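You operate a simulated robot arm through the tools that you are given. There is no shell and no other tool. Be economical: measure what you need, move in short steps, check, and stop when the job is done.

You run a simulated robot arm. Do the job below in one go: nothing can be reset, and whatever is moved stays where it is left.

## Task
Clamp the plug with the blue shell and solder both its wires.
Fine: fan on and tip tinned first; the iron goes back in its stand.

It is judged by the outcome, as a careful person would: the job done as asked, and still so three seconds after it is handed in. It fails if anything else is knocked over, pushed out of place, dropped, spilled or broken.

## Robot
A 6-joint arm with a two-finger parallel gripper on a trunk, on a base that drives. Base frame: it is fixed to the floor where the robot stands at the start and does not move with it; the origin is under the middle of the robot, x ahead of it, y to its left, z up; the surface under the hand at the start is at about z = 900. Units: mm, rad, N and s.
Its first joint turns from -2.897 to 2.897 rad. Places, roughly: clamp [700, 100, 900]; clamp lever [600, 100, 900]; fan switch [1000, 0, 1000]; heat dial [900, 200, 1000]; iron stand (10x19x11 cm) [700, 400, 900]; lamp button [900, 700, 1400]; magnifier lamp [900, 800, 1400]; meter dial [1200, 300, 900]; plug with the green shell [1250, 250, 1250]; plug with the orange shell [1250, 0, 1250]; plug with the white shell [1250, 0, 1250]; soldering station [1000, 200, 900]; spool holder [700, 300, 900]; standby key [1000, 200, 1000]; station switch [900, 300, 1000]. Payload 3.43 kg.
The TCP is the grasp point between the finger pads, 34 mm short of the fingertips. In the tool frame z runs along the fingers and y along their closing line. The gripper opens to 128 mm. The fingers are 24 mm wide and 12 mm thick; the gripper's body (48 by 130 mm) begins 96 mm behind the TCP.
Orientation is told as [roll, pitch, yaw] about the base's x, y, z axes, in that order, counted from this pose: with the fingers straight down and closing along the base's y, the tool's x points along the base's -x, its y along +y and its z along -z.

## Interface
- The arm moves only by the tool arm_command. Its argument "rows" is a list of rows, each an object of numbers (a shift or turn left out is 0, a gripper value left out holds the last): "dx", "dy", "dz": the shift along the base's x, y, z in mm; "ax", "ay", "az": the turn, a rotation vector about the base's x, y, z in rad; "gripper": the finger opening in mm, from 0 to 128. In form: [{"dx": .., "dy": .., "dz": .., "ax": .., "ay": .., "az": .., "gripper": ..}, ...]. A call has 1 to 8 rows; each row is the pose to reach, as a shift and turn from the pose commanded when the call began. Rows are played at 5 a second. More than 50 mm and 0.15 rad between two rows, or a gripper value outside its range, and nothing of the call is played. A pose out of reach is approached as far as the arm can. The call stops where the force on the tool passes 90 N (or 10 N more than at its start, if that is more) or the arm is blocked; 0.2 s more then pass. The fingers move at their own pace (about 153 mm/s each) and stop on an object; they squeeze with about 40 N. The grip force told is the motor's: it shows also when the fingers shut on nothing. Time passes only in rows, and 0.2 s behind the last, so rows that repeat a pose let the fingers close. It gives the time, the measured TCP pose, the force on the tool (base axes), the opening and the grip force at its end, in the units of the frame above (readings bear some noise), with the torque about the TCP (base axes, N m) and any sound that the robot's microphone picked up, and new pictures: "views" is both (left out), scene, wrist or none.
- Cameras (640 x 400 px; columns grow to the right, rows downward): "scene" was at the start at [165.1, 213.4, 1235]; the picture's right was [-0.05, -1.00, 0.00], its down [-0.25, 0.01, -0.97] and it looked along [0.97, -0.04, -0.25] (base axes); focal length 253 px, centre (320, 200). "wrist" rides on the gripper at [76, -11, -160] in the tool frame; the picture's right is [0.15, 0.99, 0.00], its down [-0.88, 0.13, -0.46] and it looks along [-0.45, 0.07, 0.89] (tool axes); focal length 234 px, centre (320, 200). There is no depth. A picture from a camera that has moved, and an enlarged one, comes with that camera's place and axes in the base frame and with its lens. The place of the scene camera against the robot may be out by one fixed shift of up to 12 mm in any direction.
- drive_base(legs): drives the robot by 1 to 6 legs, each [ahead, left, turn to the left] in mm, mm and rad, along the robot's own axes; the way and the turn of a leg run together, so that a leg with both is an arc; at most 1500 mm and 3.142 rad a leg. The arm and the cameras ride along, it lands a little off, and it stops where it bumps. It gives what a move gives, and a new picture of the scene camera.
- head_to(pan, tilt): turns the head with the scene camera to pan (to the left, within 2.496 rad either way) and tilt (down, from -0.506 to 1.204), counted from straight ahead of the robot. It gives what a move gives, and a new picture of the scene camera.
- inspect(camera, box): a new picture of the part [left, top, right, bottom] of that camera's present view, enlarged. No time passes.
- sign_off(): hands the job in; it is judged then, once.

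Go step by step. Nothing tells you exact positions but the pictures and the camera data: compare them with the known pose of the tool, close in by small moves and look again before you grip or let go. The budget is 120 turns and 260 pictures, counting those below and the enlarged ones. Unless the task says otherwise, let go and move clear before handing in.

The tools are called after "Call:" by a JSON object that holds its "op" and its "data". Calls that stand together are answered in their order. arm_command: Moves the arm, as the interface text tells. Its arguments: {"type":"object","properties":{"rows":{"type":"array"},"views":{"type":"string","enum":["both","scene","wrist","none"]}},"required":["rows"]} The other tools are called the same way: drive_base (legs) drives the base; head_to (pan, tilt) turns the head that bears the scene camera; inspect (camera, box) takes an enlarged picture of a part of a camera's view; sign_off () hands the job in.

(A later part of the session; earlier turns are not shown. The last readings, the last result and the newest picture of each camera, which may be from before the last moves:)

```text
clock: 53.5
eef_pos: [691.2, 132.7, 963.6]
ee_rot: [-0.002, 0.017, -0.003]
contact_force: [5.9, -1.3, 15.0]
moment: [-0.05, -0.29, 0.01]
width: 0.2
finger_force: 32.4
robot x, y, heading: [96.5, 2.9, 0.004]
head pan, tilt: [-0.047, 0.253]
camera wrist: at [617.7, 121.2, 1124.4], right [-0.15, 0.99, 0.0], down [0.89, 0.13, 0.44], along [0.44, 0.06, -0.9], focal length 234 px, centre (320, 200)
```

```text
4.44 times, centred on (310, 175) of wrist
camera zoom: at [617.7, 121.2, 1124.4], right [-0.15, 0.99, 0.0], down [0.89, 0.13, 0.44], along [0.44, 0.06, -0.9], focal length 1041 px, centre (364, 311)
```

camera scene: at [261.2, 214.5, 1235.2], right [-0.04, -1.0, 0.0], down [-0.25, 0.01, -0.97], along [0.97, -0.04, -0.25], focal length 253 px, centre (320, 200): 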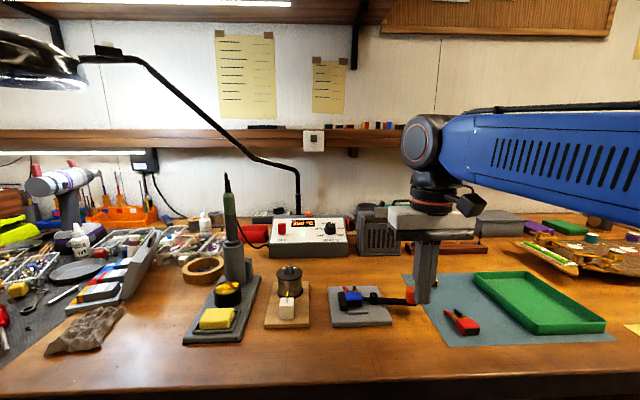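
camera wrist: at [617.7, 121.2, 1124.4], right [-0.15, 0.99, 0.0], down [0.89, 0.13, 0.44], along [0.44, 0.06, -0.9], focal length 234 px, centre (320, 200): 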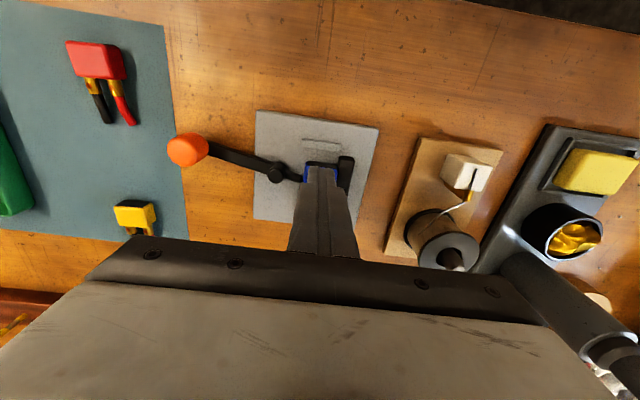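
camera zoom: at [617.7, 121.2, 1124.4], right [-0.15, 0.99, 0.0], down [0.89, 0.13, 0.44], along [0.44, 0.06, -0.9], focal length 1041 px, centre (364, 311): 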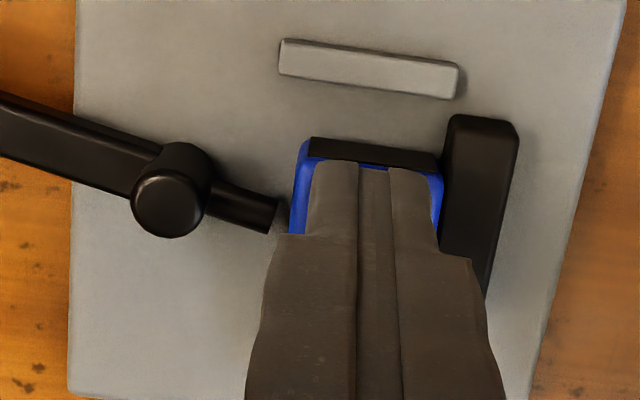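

This time the fingertip slid over the shell while the shell stayed put, so it seems held now. One firmer confirming drag in +x.

Call:
{"op": "arm_command", "data": {"rows": [{"dz": -0.8}, {"dx": 3, "dz": -0.8}, {"dx": 6, "dz": -0.8}, {"dx": 9, "dz": -0.8}], "views": "none"}}

Call:
{"op": "inspect", "data": {"camera": "wrist", "box": [250, 130, 370, 220]}}

```text
clock: 54.5
eef_pos: [698.2, 133.2, 963.3]
ee_rot: [-0.003, 0.015, -0.002]
contact_force: [-10.7, 1.2, 27.0]
moment: [0.09, 0.31, -0.04]
width: 0.1
finger_force: 32.7
robot x, y, heading: [94.3, 1.4, 0.001]
head pan, tilt: [-0.047, 0.253]
```

```text
4.44 times, centred on (310, 175) of wrist
camera zoom: at [625.3, 121.6, 1124.0], right [-0.15, 0.99, 0.0], down [0.89, 0.13, 0.44], along [0.44, 0.07, -0.9], focal length 1041 px, centre (364, 311)
```

zoom: 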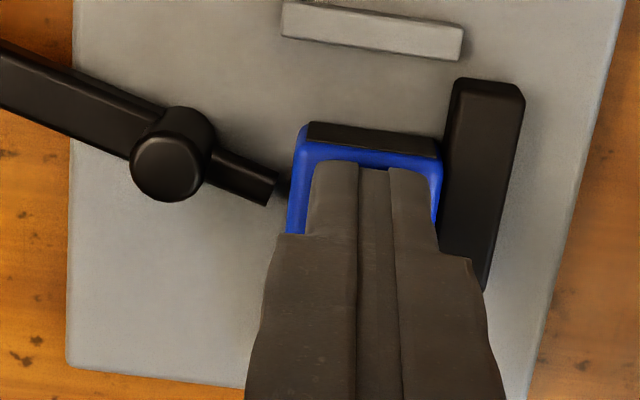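

The shell still shifted under the firmer drag, so it isn't properly locked. The plug is now centred at the nose; I'll reopen the lever and close it again with the plug in this spot. First rise and get to the far side of the handle.

Call:
{"op": "arm_command", "data": {"rows": [{"dz": 20}, {"dy": -30, "dz": 55}, {"dx": 5, "dy": -75, "dz": 60}, {"dx": 10, "dy": -113, "dz": 50}, {"dx": 11, "dy": -113, "dz": 5}], "views": "wrist"}}

Call:
{"op": "inspect", "data": {"camera": "wrist", "box": [220, 80, 460, 240]}}

```text
clock: 55.7
eef_pos: [712.3, 17.8, 967.2]
ee_rot: [-0.003, 0.017, 0.0]
contact_force: [0.2, -0.2, 0.9]
moment: [0.03, 0.02, 0.0]
width: 0.0
finger_force: 33.2
robot x, y, heading: [101.5, 1.4, 0.0]
head pan, tilt: [-0.047, 0.253]
camera wrist: at [638.6, 7.1, 1129.0], right [-0.15, 0.99, 0.0], down [0.89, 0.13, 0.44], along [0.44, 0.07, -0.9], focal length 234 px, centre (320, 200)
```

wrist: 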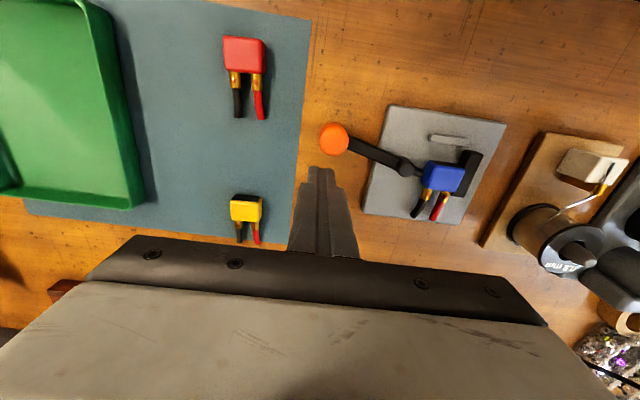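

```text
2.50 times, centred on (340, 160) of wrist
camera zoom: at [638.6, 7.1, 1129.0], right [-0.15, 0.99, 0.0], down [0.89, 0.13, 0.44], along [0.44, 0.07, -0.9], focal length 585 px, centre (270, 300)
```

zoom: 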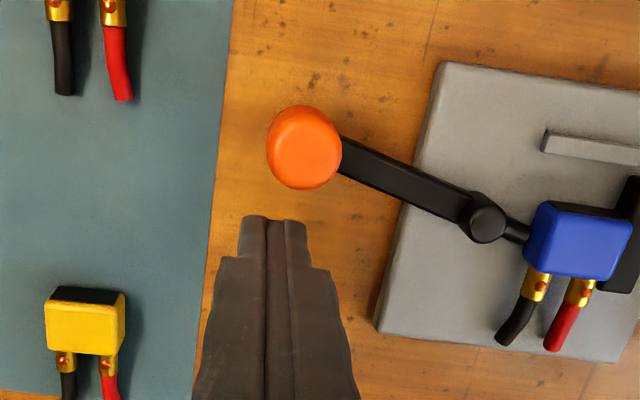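

Call:
{"op": "arm_command", "data": {"rows": [{"dx": -14, "dy": 0}, {"dx": -26, "dy": -2}, {"dx": -37, "dy": -2}, {"dx": -47, "dy": 0}, {"dx": -57, "dy": 5}, {"dx": -65, "dy": 10}, {"dx": -73, "dy": 17}, {"dx": -80, "dy": 25}], "views": "none"}}

Call:
{"op": "arm_command", "data": {"rows": [{"dx": -6, "dy": 12}, {"dx": -9, "dy": 22}, {"dx": -4, "dy": 16}, {"dx": -4, "dy": 16, "dz": 60}], "views": "wrist"}}

Call:
{"op": "inspect", "data": {"camera": "wrist", "box": [220, 80, 460, 240]}}

```text
clock: 57.5
eef_pos: [630.7, 45.0, 968.0]
ee_rot: [-0.002, 0.015, -0.001]
contact_force: [-0.6, -0.2, -0.1]
moment: [-0.01, 0.03, -0.03]
width: 0.0
finger_force: 33.0
robot x, y, heading: [96.7, 0.6, -0.003]
head pan, tilt: [-0.047, 0.253]
```

```text
refused: row 4 steps farther than a row can; nothing moved
```

```text
2.50 times, centred on (340, 160) of wrist
camera zoom: at [557.5, 33.7, 1129.0], right [-0.15, 0.99, 0.0], down [0.89, 0.13, 0.44], along [0.44, 0.07, -0.9], focal length 585 px, centre (270, 300)
```

zoom: 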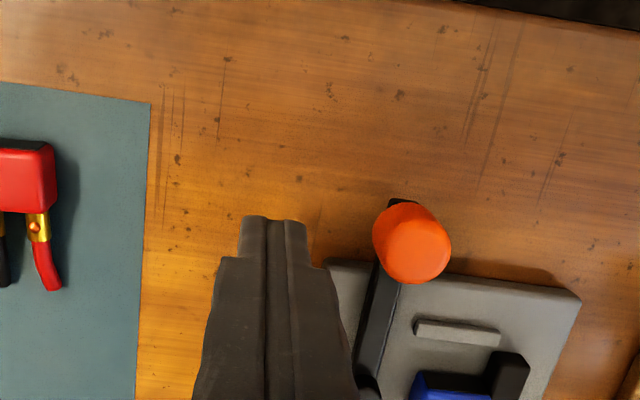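

The lever snaps open by itself past the middle, so it is bistable. Now I'll close it again with the plug centred, going around to the handle's +y side.

Call:
{"op": "arm_command", "data": {"rows": [{"dz": 45}, {"dz": 70, "dy": 30, "dx": -5}, {"dz": 70, "dy": 70, "dx": -12}, {"dz": 35, "dy": 80, "dx": -13}, {"dz": 0, "dy": 80, "dx": -13}], "views": "wrist"}}

Call:
{"op": "inspect", "data": {"camera": "wrist", "box": [240, 120, 440, 260]}}

```text
clock: 58.7
eef_pos: [618.2, 126.3, 967.9]
ee_rot: [-0.004, 0.017, -0.001]
contact_force: [0.2, -0.4, 0.4]
moment: [-0.02, 0.0, 0.01]
width: 0.2
finger_force: 33.1
robot x, y, heading: [101.7, 2.3, -0.002]
head pan, tilt: [-0.047, 0.253]
camera wrist: at [543.9, 115.6, 1127.9], right [-0.15, 0.99, 0.0], down [0.89, 0.13, 0.44], along [0.44, 0.07, -0.9], focal length 234 px, centre (320, 200)
```

wrist: 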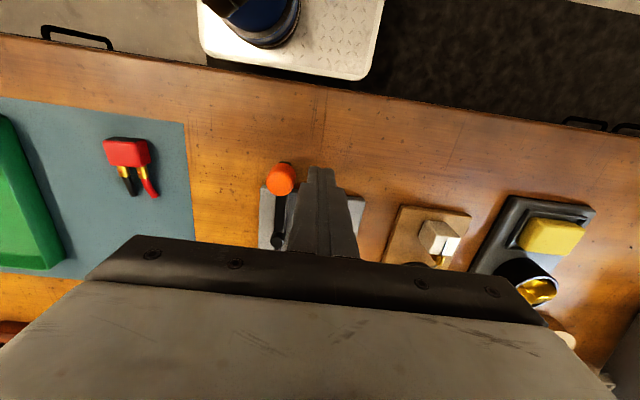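

```text
2.86 times, centred on (340, 190) of wrist
camera zoom: at [543.9, 115.6, 1127.9], right [-0.15, 0.99, 0.0], down [0.89, 0.13, 0.44], along [0.44, 0.07, -0.9], focal length 669 px, centre (263, 229)
```

zoom: 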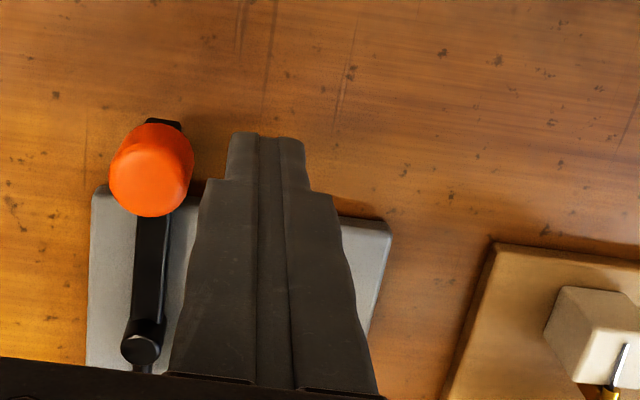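

Call:
{"op": "arm_command", "data": {"rows": [{"dx": -2, "dy": -12}, {"dx": -4.5, "dy": -31}, {"dx": -4, "dy": -51}, {"dx": 0, "dy": -68}, {"dx": 9, "dy": -83}, {"dx": 22, "dy": -97}, {"dx": 34, "dy": -106}, {"dx": 43, "dy": -110}], "views": "none"}}

Call:
{"op": "inspect", "data": {"camera": "wrist", "box": [320, 120, 480, 240]}}

```text
clock: 60.5
eef_pos: [659.6, 16.4, 967.1]
ee_rot: [-0.001, 0.018, 0.002]
contact_force: [-10.8, 1.1, -2.0]
moment: [0.1, 0.22, 0.04]
width: 0.1
finger_force: 33.5
robot x, y, heading: [99.1, -0.5, 0.003]
head pan, tilt: [-0.047, 0.253]
```

```text
3.33 times, centred on (400, 180) of wrist
camera zoom: at [586.7, 4.1, 1129.0], right [-0.15, 0.99, 0.0], down [0.89, 0.13, 0.44], along [0.43, 0.07, -0.9], focal length 781 px, centre (53, 267)
```

zoom: 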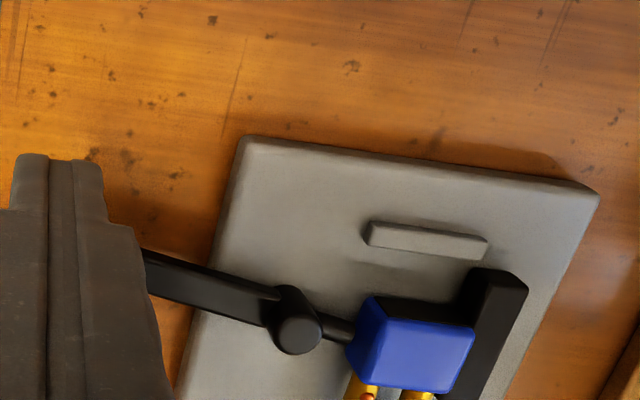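

At the stop again. Now repeat the hold test.

Call:
{"op": "arm_command", "data": {"rows": [{"dx": -12}, {"dx": -22, "dz": 30}, {"dx": -10, "dy": 25, "dz": 65}, {"dx": 7, "dy": 63, "dz": 65}, {"dx": 24, "dy": 103, "dz": 55}, {"dx": 36, "dy": 116, "dz": 15}, {"dx": 36, "dy": 116, "dz": -3}], "views": "none"}}

Call:
{"op": "arm_command", "data": {"rows": [{"dz": -0.5}, {"dz": -1}, {"dz": -1.5}], "views": "none"}}

Call:
{"op": "inspect", "data": {"camera": "wrist", "box": [250, 130, 370, 220]}}

```text
clock: 62.1
eef_pos: [697.1, 130.7, 965.3]
ee_rot: [-0.002, 0.015, -0.001]
contact_force: [0.7, 0.1, 0.5]
moment: [0.03, -0.01, 0.02]
width: 0.0
finger_force: 33.1
robot x, y, heading: [100.9, 4.8, 0.005]
head pan, tilt: [-0.047, 0.253]
```

```text
clock: 62.9
eef_pos: [696.1, 130.5, 964.4]
ee_rot: [-0.001, 0.017, 0.0]
contact_force: [-2.2, -1.2, 7.9]
moment: [-0.02, 0.06, 0.04]
width: 0.0
finger_force: 33.0
robot x, y, heading: [102.2, 1.4, 0.005]
head pan, tilt: [-0.047, 0.253]
```

```text
4.44 times, centred on (310, 175) of wrist
camera zoom: at [622.9, 119.8, 1124.6], right [-0.15, 0.99, 0.0], down [0.89, 0.13, 0.44], along [0.44, 0.07, -0.9], focal length 1041 px, centre (364, 311)
```

zoom: 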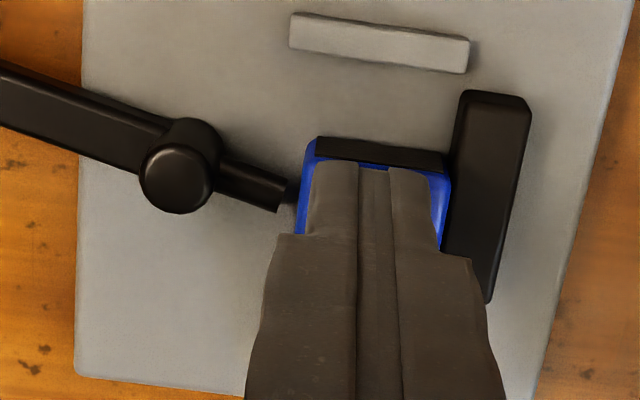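

Call:
{"op": "arm_command", "data": {"rows": [{"dz": -1}, {"dx": -3, "dz": -1}, {"dx": -6, "dz": -1}, {"dx": -9, "dz": -1}], "views": "none"}}

Call:
{"op": "inspect", "data": {"camera": "wrist", "box": [250, 130, 370, 220]}}

```text
clock: 63.9
eef_pos: [688.5, 130.1, 962.4]
ee_rot: [-0.001, 0.015, -0.002]
contact_force: [15.4, 0.0, 42.8]
moment: [-0.01, -0.92, -0.01]
width: 0.0
finger_force: 32.7
robot x, y, heading: [98.3, 1.8, -0.0]
head pan, tilt: [-0.047, 0.253]
```

```text
4.44 times, centred on (310, 175) of wrist
camera zoom: at [613.6, 118.7, 1123.8], right [-0.15, 0.99, 0.0], down [0.89, 0.13, 0.44], along [0.44, 0.07, -0.9], focal length 1041 px, centre (364, 311)
```

zoom: 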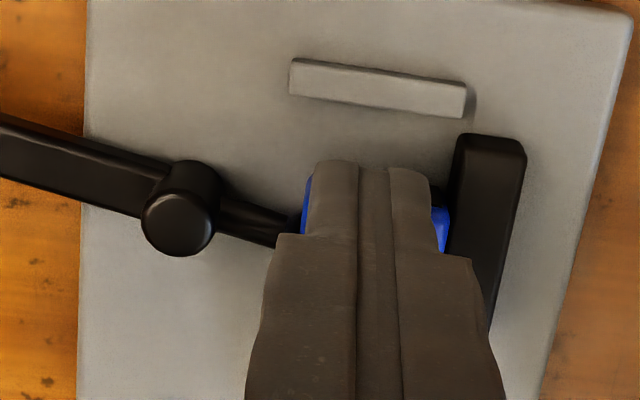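

The finger slid over the shell by 8 mm while the shell hardly moved: it's held now. I'll lift and compare the position.

Call:
{"op": "arm_command", "data": {"rows": [{"dz": 25}, {"dx": -5, "dy": 25, "dz": 60}, {"dx": -10, "dy": 55, "dz": 60}], "views": "none"}}

Call:
{"op": "inspect", "data": {"camera": "wrist", "box": [170, 110, 310, 220]}}

Call:
{"op": "inspect", "data": {"camera": "scene", "box": [200, 150, 330, 340]}}

```text
clock: 64.7
eef_pos: [677.5, 185.7, 1021.9]
ee_rot: [-0.003, 0.017, 0.001]
contact_force: [-0.2, -0.7, -0.3]
moment: [-0.03, 0.03, 0.0]
width: 0.1
finger_force: 33.1
robot x, y, heading: [97.5, -1.4, -0.004]
head pan, tilt: [-0.047, 0.253]
```

```text
3.64 times, centred on (240, 165) of wrist
camera zoom: at [603.7, 175.1, 1182.7], right [-0.14, 0.99, 0.0], down [0.89, 0.13, 0.44], along [0.44, 0.06, -0.9], focal length 852 px, centre (611, 327)
```

zoom: 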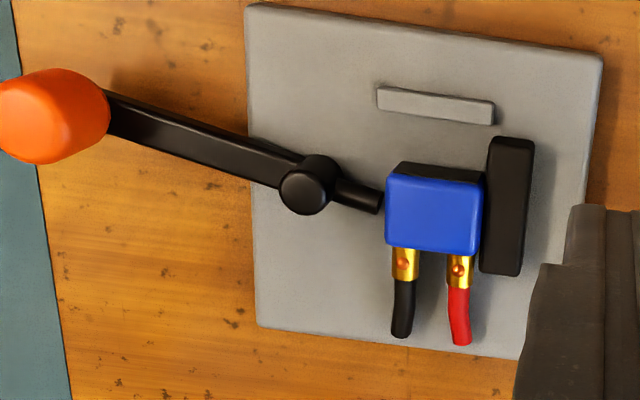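

```text
2.11 times, centred on (265, 245) of scene
camera zoom: at [263.2, 214.2, 1235.0], right [-0.04, -1.0, 0.0], down [-0.25, 0.01, -0.97], along [0.97, -0.04, -0.25], focal length 532 px, centre (436, 105)
```

zoom: 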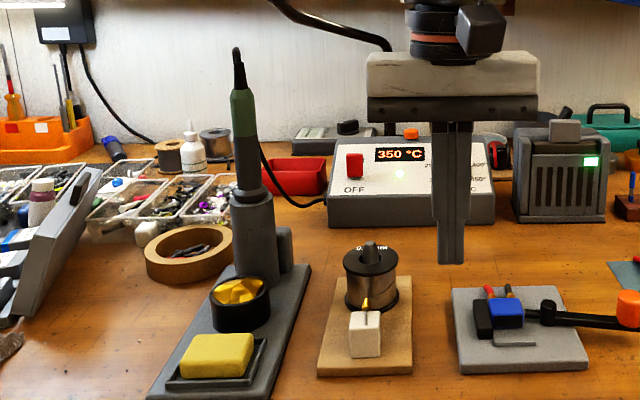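

The plug is clamped at about [698,132]; joints at about [716,122] (black) and [716,140] (red), z≈926. Next the iron: it stands vertically near [785,378] with the green grip at z≈1070–1118. I'll rise and approach for a look.

Call:
{"op": "arm_command", "data": {"rows": [{"dz": 45, "gripper": 60}, {"dz": 90, "dy": 10}, {"dz": 130, "dy": 35}, {"dz": 160, "dy": 70}, {"dz": 175, "dy": 110}, {"dz": 180, "dy": 150}, {"dz": 180, "dy": 185}]}}

Call:
{"op": "inspect", "data": {"camera": "wrist", "box": [220, 80, 460, 260]}}

```text
clock: 66.3
eef_pos: [672.8, 363.0, 1163.9]
ee_rot: [0.012, 0.008, -0.001]
contact_force: [-0.4, 0.2, -0.1]
moment: [0.06, -0.04, -0.03]
width: 60.2
finger_force: 0.1
out of reach, approached as far as the arm can: row 4, 5, 6, 7
robot x, y, heading: [98.6, 3.5, 0.008]
head pan, tilt: [-0.047, 0.253]
camera scene: at [263.2, 214.1, 1235.0], right [-0.04, -1.0, 0.0], down [-0.25, 0.01, -0.97], along [0.97, -0.04, -0.25], focal length 253 px, centre (320, 200)
camera wrist: at [597.4, 350.1, 1322.8], right [-0.15, 0.99, 0.01], down [0.88, 0.12, 0.45], along [0.44, 0.08, -0.89], focal length 234 px, centre (320, 200)
```

scene: 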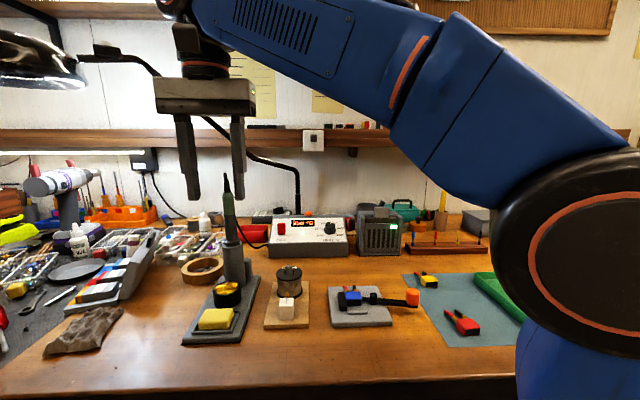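
wrist: 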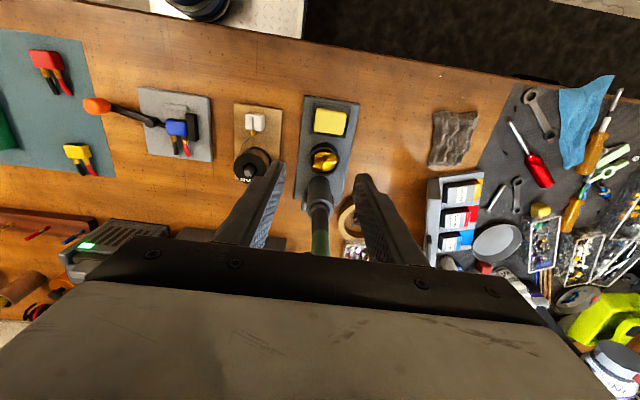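

```text
2.22 times, centred on (340, 170) of wrist
camera zoom: at [597.4, 350.1, 1322.8], right [-0.15, 0.99, 0.01], down [0.88, 0.12, 0.45], along [0.44, 0.08, -0.89], focal length 520 px, centre (276, 267)
```

zoom: 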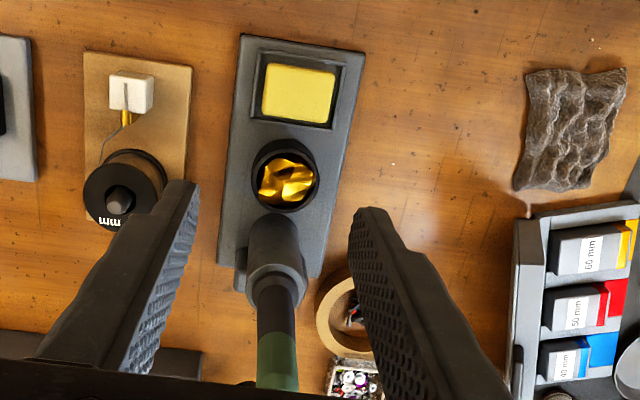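

Vertical lift is limited to z≈1164, so I'll grip the iron with the tool tilted 0.7 rad forward, from the robot's side. First tilt and line up in front of it.

Call:
{"op": "arm_command", "data": {"rows": [{"dx": 0, "dy": 4, "dz": -10, "ay": -0.14, "ax": -0.012}, {"dy": 9, "dz": -20, "ay": -0.28, "ax": -0.012}, {"dy": 13, "dz": -35, "ay": -0.42, "ax": -0.012}, {"dy": 17, "dz": -50, "ay": -0.56, "ax": -0.012}, {"dy": 17, "dz": -66, "ay": -0.7, "ax": -0.012}]}}

Call:
{"op": "inspect", "data": {"camera": "scene", "box": [170, 120, 290, 300]}}

```text
clock: 67.5
eef_pos: [672.7, 381.2, 1096.6]
ee_rot: [-0.015, -0.685, 0.003]
contact_force: [-0.3, 0.0, -0.2]
moment: [0.0, 0.0, -0.03]
width: 60.1
finger_force: 0.1
robot x, y, heading: [97.0, 2.8, -0.001]
head pan, tilt: [-0.047, 0.253]
camera scene: at [263.3, 214.4, 1235.0], right [-0.04, -1.0, 0.0], down [-0.25, 0.01, -0.97], along [0.97, -0.04, -0.25], focal length 253 px, centre (320, 200)
camera wrist: at [511.9, 371.5, 1172.2], right [-0.11, 0.99, -0.1], down [0.39, 0.14, 0.91], along [0.91, 0.06, -0.4], focal length 234 px, centre (320, 200)
```

scene: 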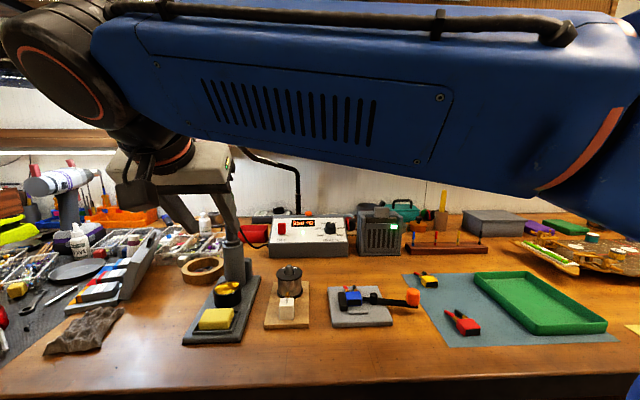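
wrist: 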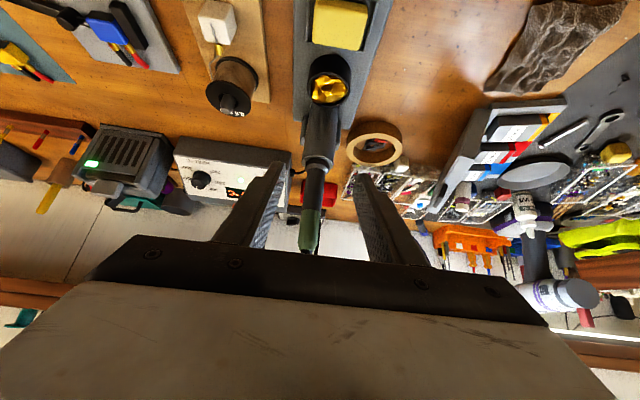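

```text
2.22 times, centred on (230, 210) of scene
camera zoom: at [263.3, 214.4, 1235.0], right [-0.04, -1.0, 0.0], down [-0.25, 0.01, -0.97], along [0.97, -0.04, -0.25], focal length 561 px, centre (520, 178)
```

zoom: 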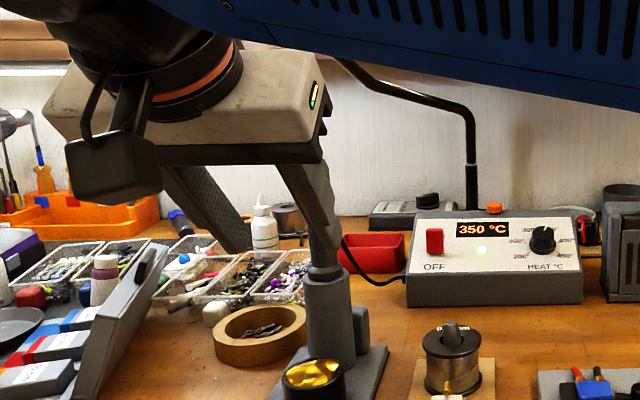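

The iron is at about [772,381], between the fingers' line. Moving forward.

Call:
{"op": "arm_command", "data": {"rows": [{"dx": 35}, {"dx": 65}, {"dx": 88}], "views": "wrist"}}

Call:
{"op": "inspect", "data": {"camera": "wrist", "box": [220, 120, 420, 260]}}

Call:
{"op": "inspect", "data": {"camera": "scene", "box": [170, 150, 290, 260]}}

```text
clock: 68.3
eef_pos: [760.2, 382.8, 1097.4]
ee_rot: [-0.015, -0.684, 0.003]
contact_force: [-1.2, -0.1, 0.1]
moment: [0.02, 0.01, 0.0]
width: 60.1
finger_force: 0.0
robot x, y, heading: [94.2, -0.2, 0.001]
head pan, tilt: [-0.047, 0.253]
camera wrist: at [600.8, 372.9, 1173.4], right [-0.11, 0.99, -0.1], down [0.4, 0.14, 0.91], along [0.91, 0.06, -0.41], focal length 234 px, centre (320, 200)
```

wrist: 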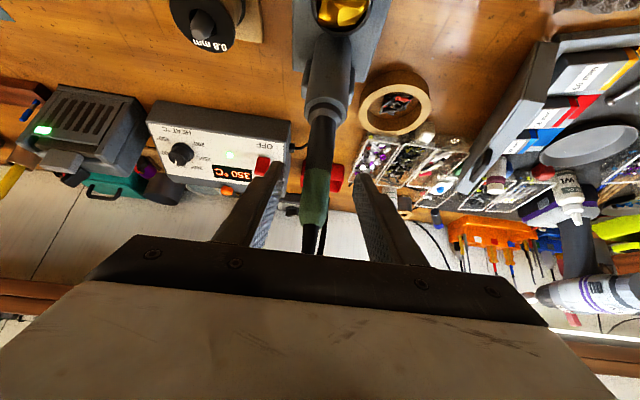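

```text
2.86 times, centred on (320, 190) of wrist
camera zoom: at [600.8, 372.9, 1173.4], right [-0.11, 0.99, -0.1], down [0.4, 0.14, 0.91], along [0.91, 0.06, -0.41], focal length 669 px, centre (320, 229)
```

zoom: 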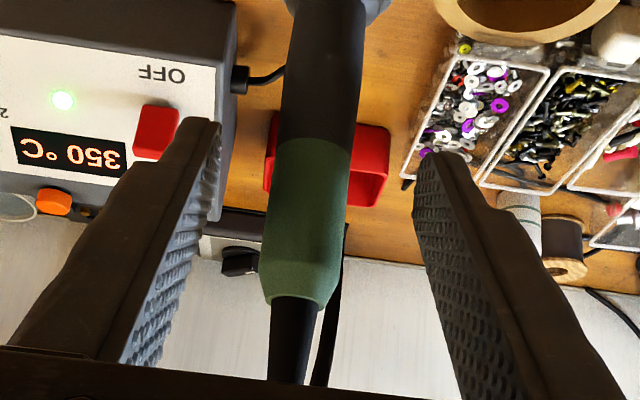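

```text
3.64 times, centred on (230, 205) of scene
camera zoom: at [263.2, 214.3, 1235.0], right [-0.04, -1.0, 0.0], down [-0.25, 0.01, -0.97], along [0.97, -0.04, -0.25], focal length 918 px, centre (647, 182)
```

zoom: 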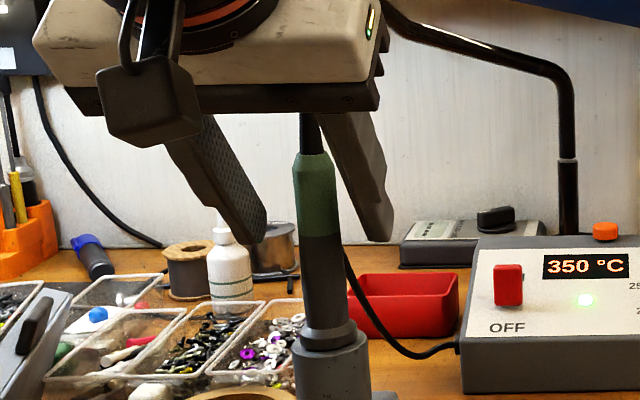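

Well lined up: the green grip is between the pads. I'll advance 11 mm, centre in y, and close.

Call:
{"op": "arm_command", "data": {"rows": [{"dx": 11, "dy": -2.5}, {"dx": 11, "dy": -2.5, "gripper": 10}, {"dx": 11, "dy": -2.5}, {"dx": 11, "dy": -2.5}], "views": "wrist"}}

Call:
{"op": "inspect", "data": {"camera": "scene", "box": [170, 150, 290, 300]}}

```text
clock: 69.3
eef_pos: [771.0, 380.2, 1097.8]
ee_rot: [-0.017, -0.682, 0.002]
contact_force: [-0.1, -2.3, 0.9]
moment: [-0.13, -0.03, -0.02]
width: 22.0
finger_force: 40.0
robot x, y, heading: [99.5, -4.3, 0.0]
head pan, tilt: [-0.047, 0.253]
camera wrist: at [611.5, 370.7, 1173.1], right [-0.11, 0.99, -0.1], down [0.4, 0.14, 0.91], along [0.91, 0.06, -0.41], focal length 234 px, centre (320, 200)
```

wrist: 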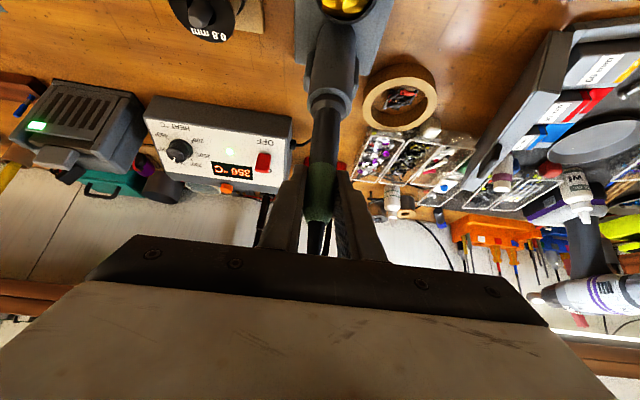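

```text
2.67 times, centred on (230, 225) of scene
camera zoom: at [263.3, 214.4, 1235.0], right [-0.04, -1.0, 0.0], down [-0.25, 0.01, -0.97], along [0.97, -0.04, -0.25], focal length 674 px, centre (560, 133)
```

zoom: 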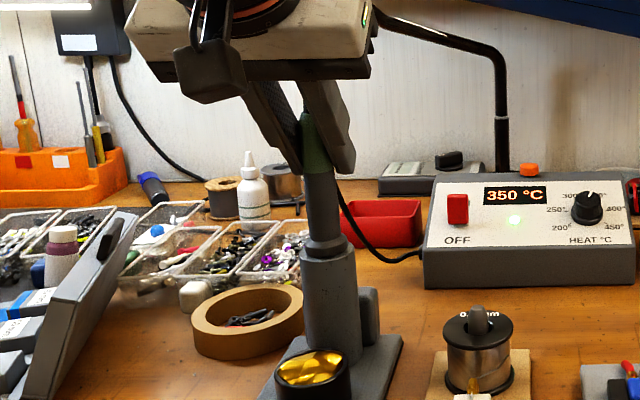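

Gripped (22 mm). Lifting straight up.

Call:
{"op": "arm_command", "data": {"rows": [{"dz": 20}, {"dz": 45}, {"dz": 70}, {"dz": 95}, {"dz": 115}]}}

Call:
{"op": "inspect", "data": {"camera": "scene", "box": [170, 120, 310, 320]}}

```text
clock: 70.5
eef_pos: [772.5, 379.6, 1210.9]
ee_rot: [-0.015, -0.682, 0.004]
contact_force: [-0.2, -1.2, -1.0]
moment: [-0.01, 0.02, -0.01]
width: 22.2
finger_force: 40.0
robot x, y, heading: [96.6, 1.0, -0.002]
head pan, tilt: [-0.047, 0.253]
camera scene: at [263.3, 214.4, 1235.0], right [-0.04, -1.0, 0.0], down [-0.25, 0.01, -0.97], along [0.97, -0.04, -0.25], focal length 253 px, centre (320, 200)
camera wrist: at [612.1, 370.4, 1287.0], right [-0.11, 0.99, -0.1], down [0.4, 0.14, 0.91], along [0.91, 0.06, -0.41], focal length 234 px, centre (320, 200)
```

scene: 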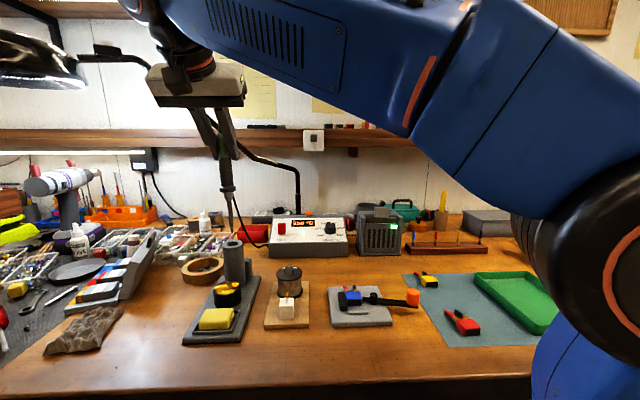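
wrist: 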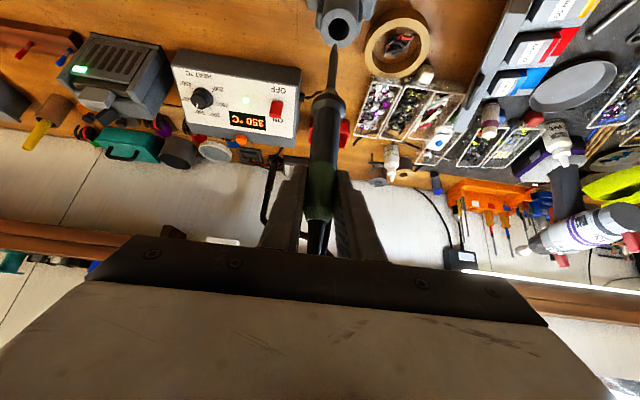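

```text
2.00 times, centred on (240, 220) of scene
camera zoom: at [263.3, 214.4, 1235.0], right [-0.04, -1.0, 0.0], down [-0.25, 0.01, -0.97], along [0.97, -0.04, -0.25], focal length 505 px, centre (480, 160)
```

zoom: 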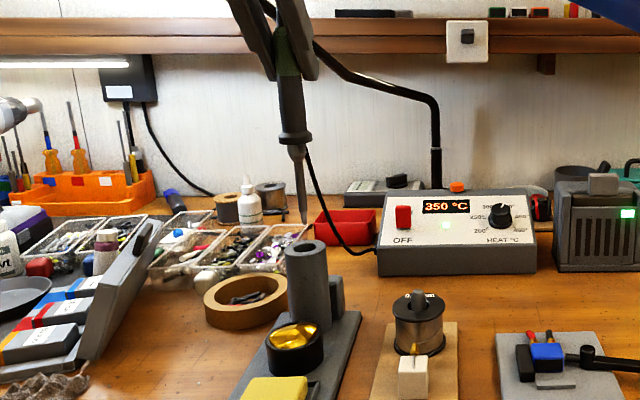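

The iron is out, its tip about 178 mm below the TCP. I'll bring it over toward the spool holder at height and look at the solder end.

Call:
{"op": "arm_command", "data": {"rows": [{"dx": -25, "dy": -30}, {"dx": -50, "dy": -55}, {"dx": -75, "dy": -75}, {"dx": -100, "dy": -85}]}}

Call:
{"op": "inspect", "data": {"camera": "wrist", "box": [220, 0, 420, 140]}}

Call:
{"op": "inspect", "data": {"camera": "scene", "box": [255, 230, 325, 335]}}

```text
clock: 71.5
eef_pos: [674.3, 291.9, 1209.3]
ee_rot: [-0.017, -0.683, 0.005]
contact_force: [0.0, 0.7, -1.0]
moment: [-0.04, -0.01, -0.03]
width: 22.4
finger_force: 40.2
robot x, y, heading: [97.5, 1.3, 0.002]
head pan, tilt: [-0.047, 0.253]
camera scene: at [263.4, 214.6, 1234.9], right [-0.04, -1.0, 0.0], down [-0.25, 0.01, -0.97], along [0.97, -0.04, -0.25], focal length 253 px, centre (320, 200)
camera wrist: at [514.2, 283.2, 1285.5], right [-0.11, 0.99, -0.1], down [0.4, 0.14, 0.91], along [0.91, 0.06, -0.41], focal length 234 px, centre (320, 200)
```

scene: 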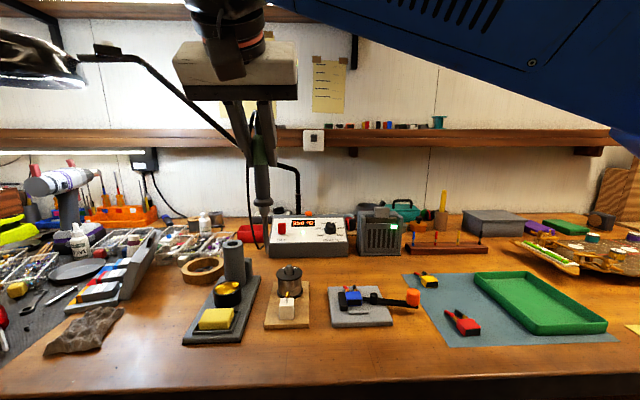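
wrist: 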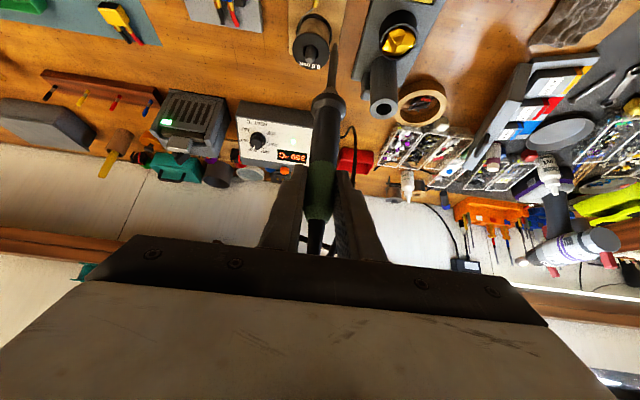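

```text
2.86 times, centred on (320, 70) of wrist
camera zoom: at [514.2, 283.2, 1285.5], right [-0.11, 0.99, -0.1], down [0.4, 0.14, 0.91], along [0.91, 0.06, -0.41], focal length 669 px, centre (320, 571)
```

zoom: 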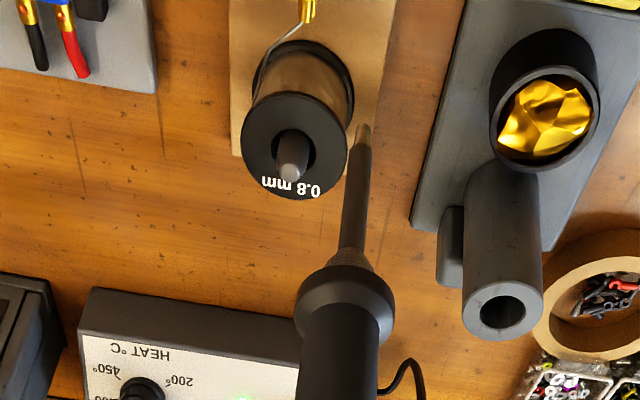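

```text
3.81 times, centred on (290, 282) of scene
camera zoom: at [263.4, 214.6, 1234.9], right [-0.04, -1.0, 0.0], down [-0.25, 0.01, -0.97], along [0.97, -0.04, -0.25], focal length 962 px, centre (434, -114)
```

zoom: 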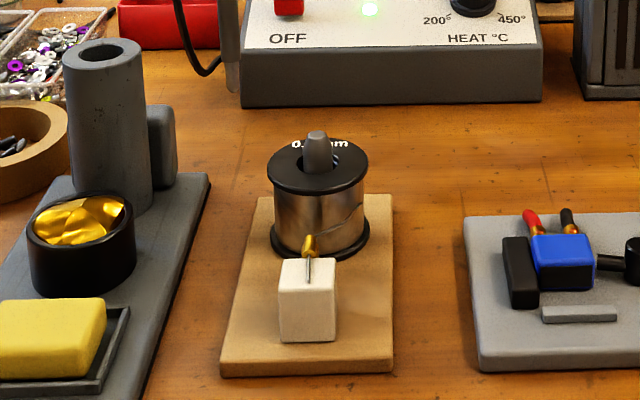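

Call:
{"op": "inspect", "data": {"camera": "scene", "box": [278, 284, 302, 322]}}

Call:
{"op": "inspect", "data": {"camera": "scene", "box": [238, 195, 288, 240]}}

```text
10.53 times, centred on (290, 303) of scene
camera zoom: at [263.4, 214.6, 1234.9], right [-0.04, -1.0, 0.0], down [-0.25, 0.01, -0.97], along [0.97, -0.04, -0.25], focal length 2659 px, centre (636, -884)
```

zoom: 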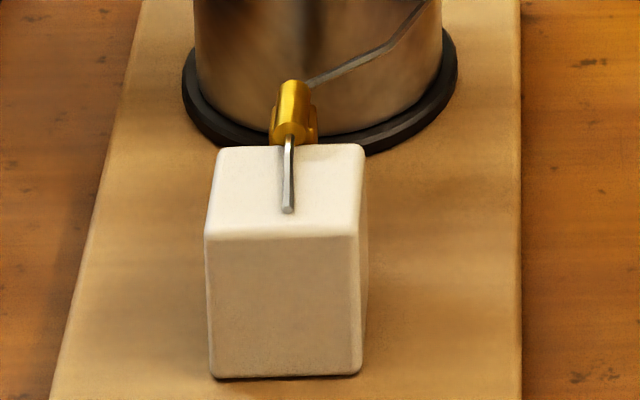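

```text
8.89 times, centred on (263, 218) of scene
camera zoom: at [263.4, 214.6, 1234.9], right [-0.04, -1.0, 0.0], down [-0.25, 0.01, -0.97], along [0.97, -0.04, -0.25], focal length 2245 px, centre (827, 44)
```

zoom: 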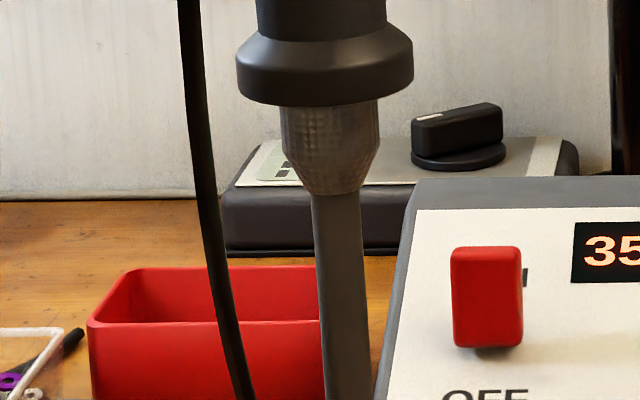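

The solder's free end lies on the white block from about x=662 to 680, at y≈258, z≈937. I'll hover the tip above it.

Call:
{"op": "arm_command", "data": {"rows": [{"dx": -3, "dy": -17, "dz": -20}, {"dx": -6, "dy": -34, "dz": -50}, {"dx": -6, "dy": -34, "dz": -80}]}}

Call:
{"op": "inspect", "data": {"camera": "scene", "box": [274, 276, 306, 322]}}

Call:
{"op": "inspect", "data": {"camera": "wrist", "box": [280, 0, 400, 80]}}

```text
clock: 72.3
eef_pos: [664.6, 259.7, 1131.4]
ee_rot: [-0.014, -0.682, 0.004]
contact_force: [0.4, -0.1, -1.6]
moment: [-0.03, 0.01, 0.01]
width: 22.5
finger_force: 39.8
robot x, y, heading: [97.5, -0.8, 0.003]
head pan, tilt: [-0.047, 0.253]
camera scene: at [263.3, 214.4, 1235.0], right [-0.04, -1.0, 0.0], down [-0.25, 0.01, -0.97], along [0.97, -0.04, -0.25], focal length 253 px, centre (320, 200)
camera wrist: at [505.2, 249.4, 1205.7], right [-0.11, 0.99, -0.1], down [0.4, 0.14, 0.91], along [0.91, 0.06, -0.41], focal length 234 px, centre (320, 200)
```

scene: 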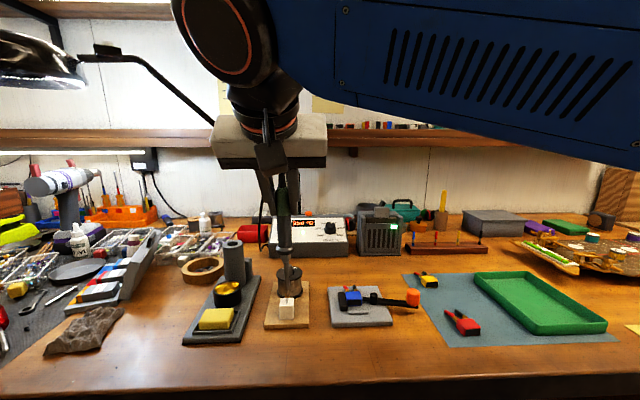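
wrist: 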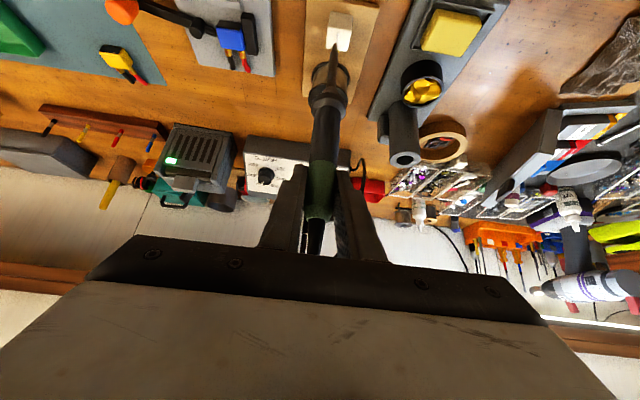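

```text
8.70 times, centred on (290, 299) of scene
camera zoom: at [263.3, 214.4, 1235.0], right [-0.04, -1.0, 0.0], down [-0.25, 0.01, -0.97], along [0.97, -0.04, -0.25], focal length 2196 px, centre (581, -661)
```

zoom: 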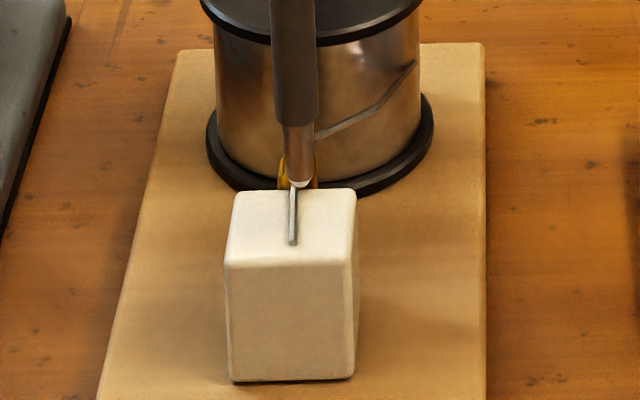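

```text
5.00 times, centred on (340, 40) of wrist
camera zoom: at [505.2, 249.4, 1205.7], right [-0.11, 0.99, -0.1], down [0.4, 0.14, 0.91], along [0.91, 0.06, -0.41], focal length 1171 px, centre (220, 1000)
```

zoom: 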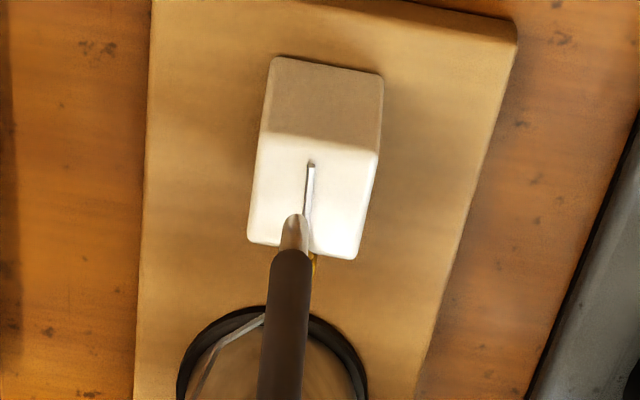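

Triangulated: tip at about [662,257,952], solder end at [658,258,941]. I'll lower the tip onto the wire in small steps.

Call:
{"op": "arm_command", "data": {"rows": [{"dx": 3, "dy": 1, "dz": -5}, {"dx": 3, "dy": 1, "dz": -8}, {"dx": 3, "dy": 1, "dz": -9.5}], "views": "none"}}

Call:
{"op": "inspect", "data": {"camera": "scene", "box": [274, 276, 306, 322]}}

Call:
{"op": "inspect", "data": {"camera": "wrist", "box": [280, 0, 400, 80]}}

```text
clock: 73.1
eef_pos: [667.8, 260.5, 1120.9]
ee_rot: [-0.015, -0.684, 0.003]
contact_force: [0.5, -0.3, -0.9]
moment: [0.04, -0.02, 0.04]
width: 22.2
finger_force: 39.3
robot x, y, heading: [97.0, 2.5, 0.008]
head pan, tilt: [-0.047, 0.253]
```

```text
8.70 times, centred on (290, 299) of scene
camera zoom: at [263.3, 214.3, 1235.0], right [-0.04, -1.0, 0.0], down [-0.25, 0.01, -0.97], along [0.97, -0.04, -0.25], focal length 2196 px, centre (581, -661)
```

zoom: 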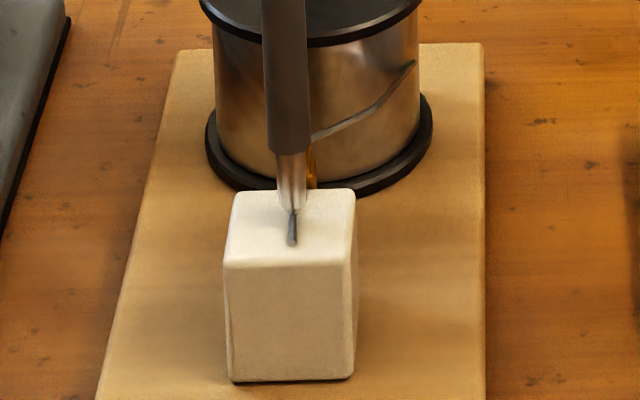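

```text
5.00 times, centred on (340, 40) of wrist
camera zoom: at [508.2, 251.4, 1197.6], right [-0.11, 0.99, -0.1], down [0.4, 0.14, 0.91], along [0.91, 0.06, -0.41], focal length 1171 px, centre (220, 1000)
```

zoom: 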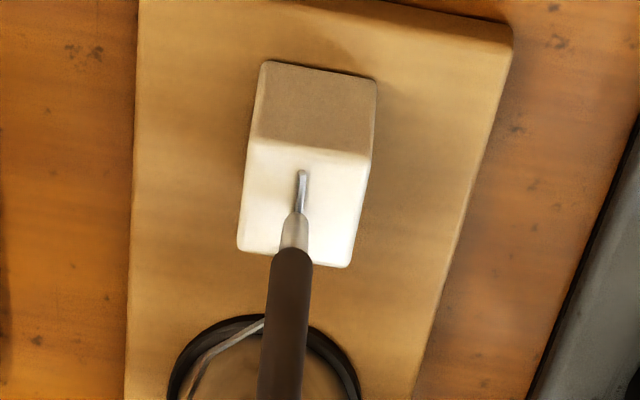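

Aligned with the wire in both views. Lower to touch and dwell.

Call:
{"op": "arm_command", "data": {"rows": [{"dz": -1}, {"dz": -2}, {"dz": -2.5}, {"dz": -2.5}, {"dz": -2.5}], "views": "none"}}

Call:
{"op": "inspect", "data": {"camera": "scene", "box": [274, 276, 306, 322]}}

```text
clock: 74.3
eef_pos: [668.8, 260.8, 1120.7]
ee_rot: [-0.014, -0.685, 0.004]
contact_force: [-0.6, -1.4, 2.9]
moment: [-0.39, 0.02, -0.01]
width: 22.0
finger_force: 39.7
robot x, y, heading: [102.3, -1.1, 0.003]
head pan, tilt: [-0.047, 0.253]
```

```text
8.70 times, centred on (290, 299) of scene
camera zoom: at [263.2, 214.3, 1235.0], right [-0.04, -1.0, 0.0], down [-0.25, 0.01, -0.97], along [0.97, -0.04, -0.25], focal length 2196 px, centre (581, -661)
```

zoom: 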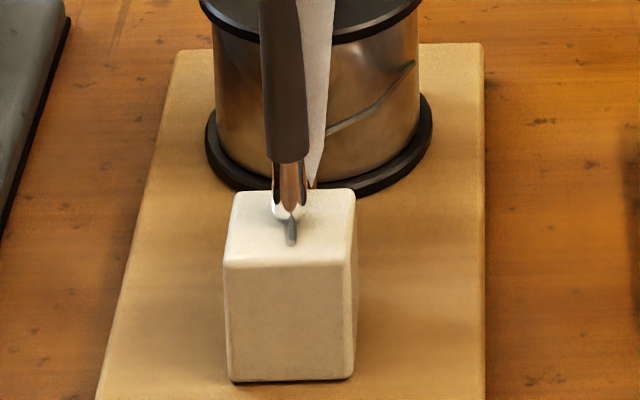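

Smoke rises and the tip goes shiny with solder: it's tinning. I'll dwell one more second, then lift.

Call:
{"op": "arm_command", "data": {"rows": [{"dz": 0}, {"dz": 0}, {"dz": 0}, {"dz": 0}, {"dz": 0}, {"dz": 10}, {"dz": 25}], "views": "none"}}

Call:
{"op": "inspect", "data": {"camera": "scene", "box": [274, 266, 306, 312]}}

```text
clock: 75.9
eef_pos: [670.0, 260.8, 1143.8]
ee_rot: [-0.016, -0.682, 0.004]
contact_force: [1.0, -1.4, -1.0]
moment: [0.01, 0.0, -0.04]
width: 22.3
finger_force: 40.1
robot x, y, heading: [100.2, -2.8, -0.001]
head pan, tilt: [-0.047, 0.253]
```

```text
8.70 times, centred on (290, 289) of scene
camera zoom: at [263.3, 214.4, 1235.0], right [-0.04, -1.0, 0.0], down [-0.25, 0.01, -0.97], along [0.97, -0.04, -0.25], focal length 2196 px, centre (581, -574)
```

zoom: 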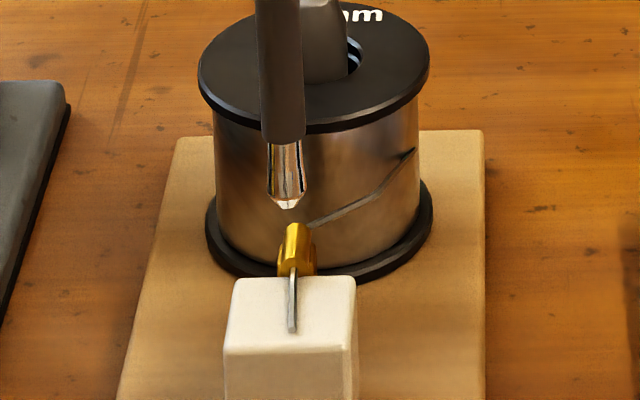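

The tip is visibly tinned. Now to the clamp: hover above the black wire's joint.

Call:
{"op": "arm_command", "data": {"rows": [{"dy": -45, "dz": 5}, {"dy": -88, "dx": 5, "dz": 5}, {"dy": -115, "dx": 25, "dz": 0}, {"dy": -136, "dx": 49, "dz": -8}]}}

Call:
{"op": "inspect", "data": {"camera": "scene", "box": [330, 265, 385, 315]}}

Call:
{"op": "inspect", "data": {"camera": "wrist", "box": [280, 0, 400, 80]}}

```text
clock: 76.9
eef_pos: [717.8, 126.0, 1134.1]
ee_rot: [-0.015, -0.684, 0.005]
contact_force: [0.1, 0.7, -0.2]
moment: [0.0, -0.02, 0.02]
width: 22.4
finger_force: 40.2
robot x, y, heading: [101.4, -0.0, -0.001]
head pan, tilt: [-0.047, 0.253]
camera scene: at [263.3, 214.4, 1235.0], right [-0.04, -1.0, 0.0], down [-0.25, 0.01, -0.97], along [0.97, -0.04, -0.25], focal length 253 px, centre (320, 200)
camera wrist: at [558.7, 115.3, 1210.6], right [-0.11, 0.99, -0.1], down [0.4, 0.14, 0.91], along [0.91, 0.06, -0.41], focal length 234 px, centre (320, 200)
```

scene: 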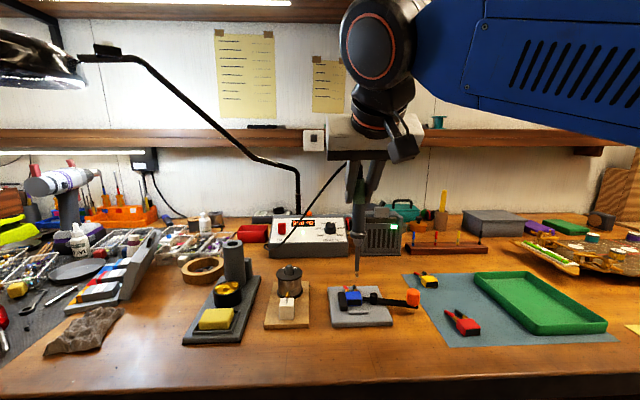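
wrist: 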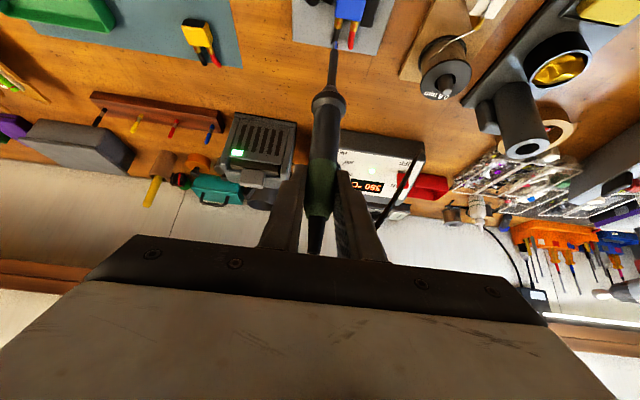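

```text
8.00 times, centred on (358, 290) of scene
camera zoom: at [263.3, 214.4, 1235.0], right [-0.04, -1.0, 0.0], down [-0.25, 0.01, -0.97], along [0.97, -0.04, -0.25], focal length 2020 px, centre (20, -520)
```

zoom: 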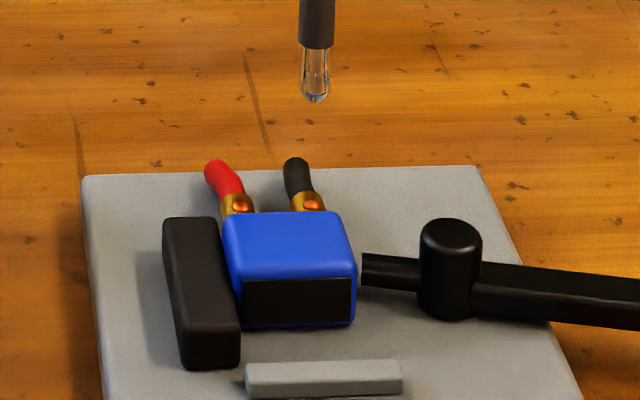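

```text
5.00 times, centred on (340, 40) of wrist
camera zoom: at [558.7, 115.3, 1210.6], right [-0.11, 0.99, -0.1], down [0.4, 0.14, 0.91], along [0.91, 0.06, -0.41], focal length 1171 px, centre (220, 1000)
```

zoom: 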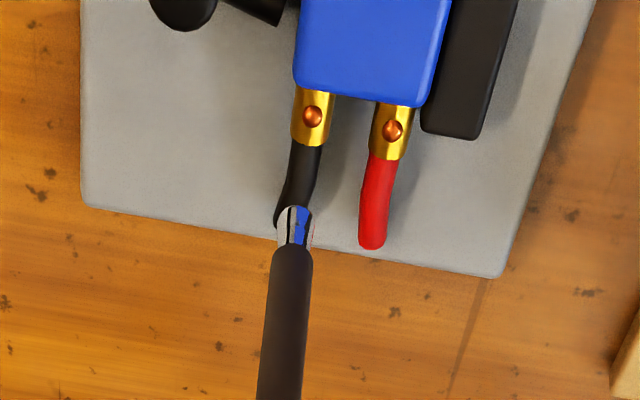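

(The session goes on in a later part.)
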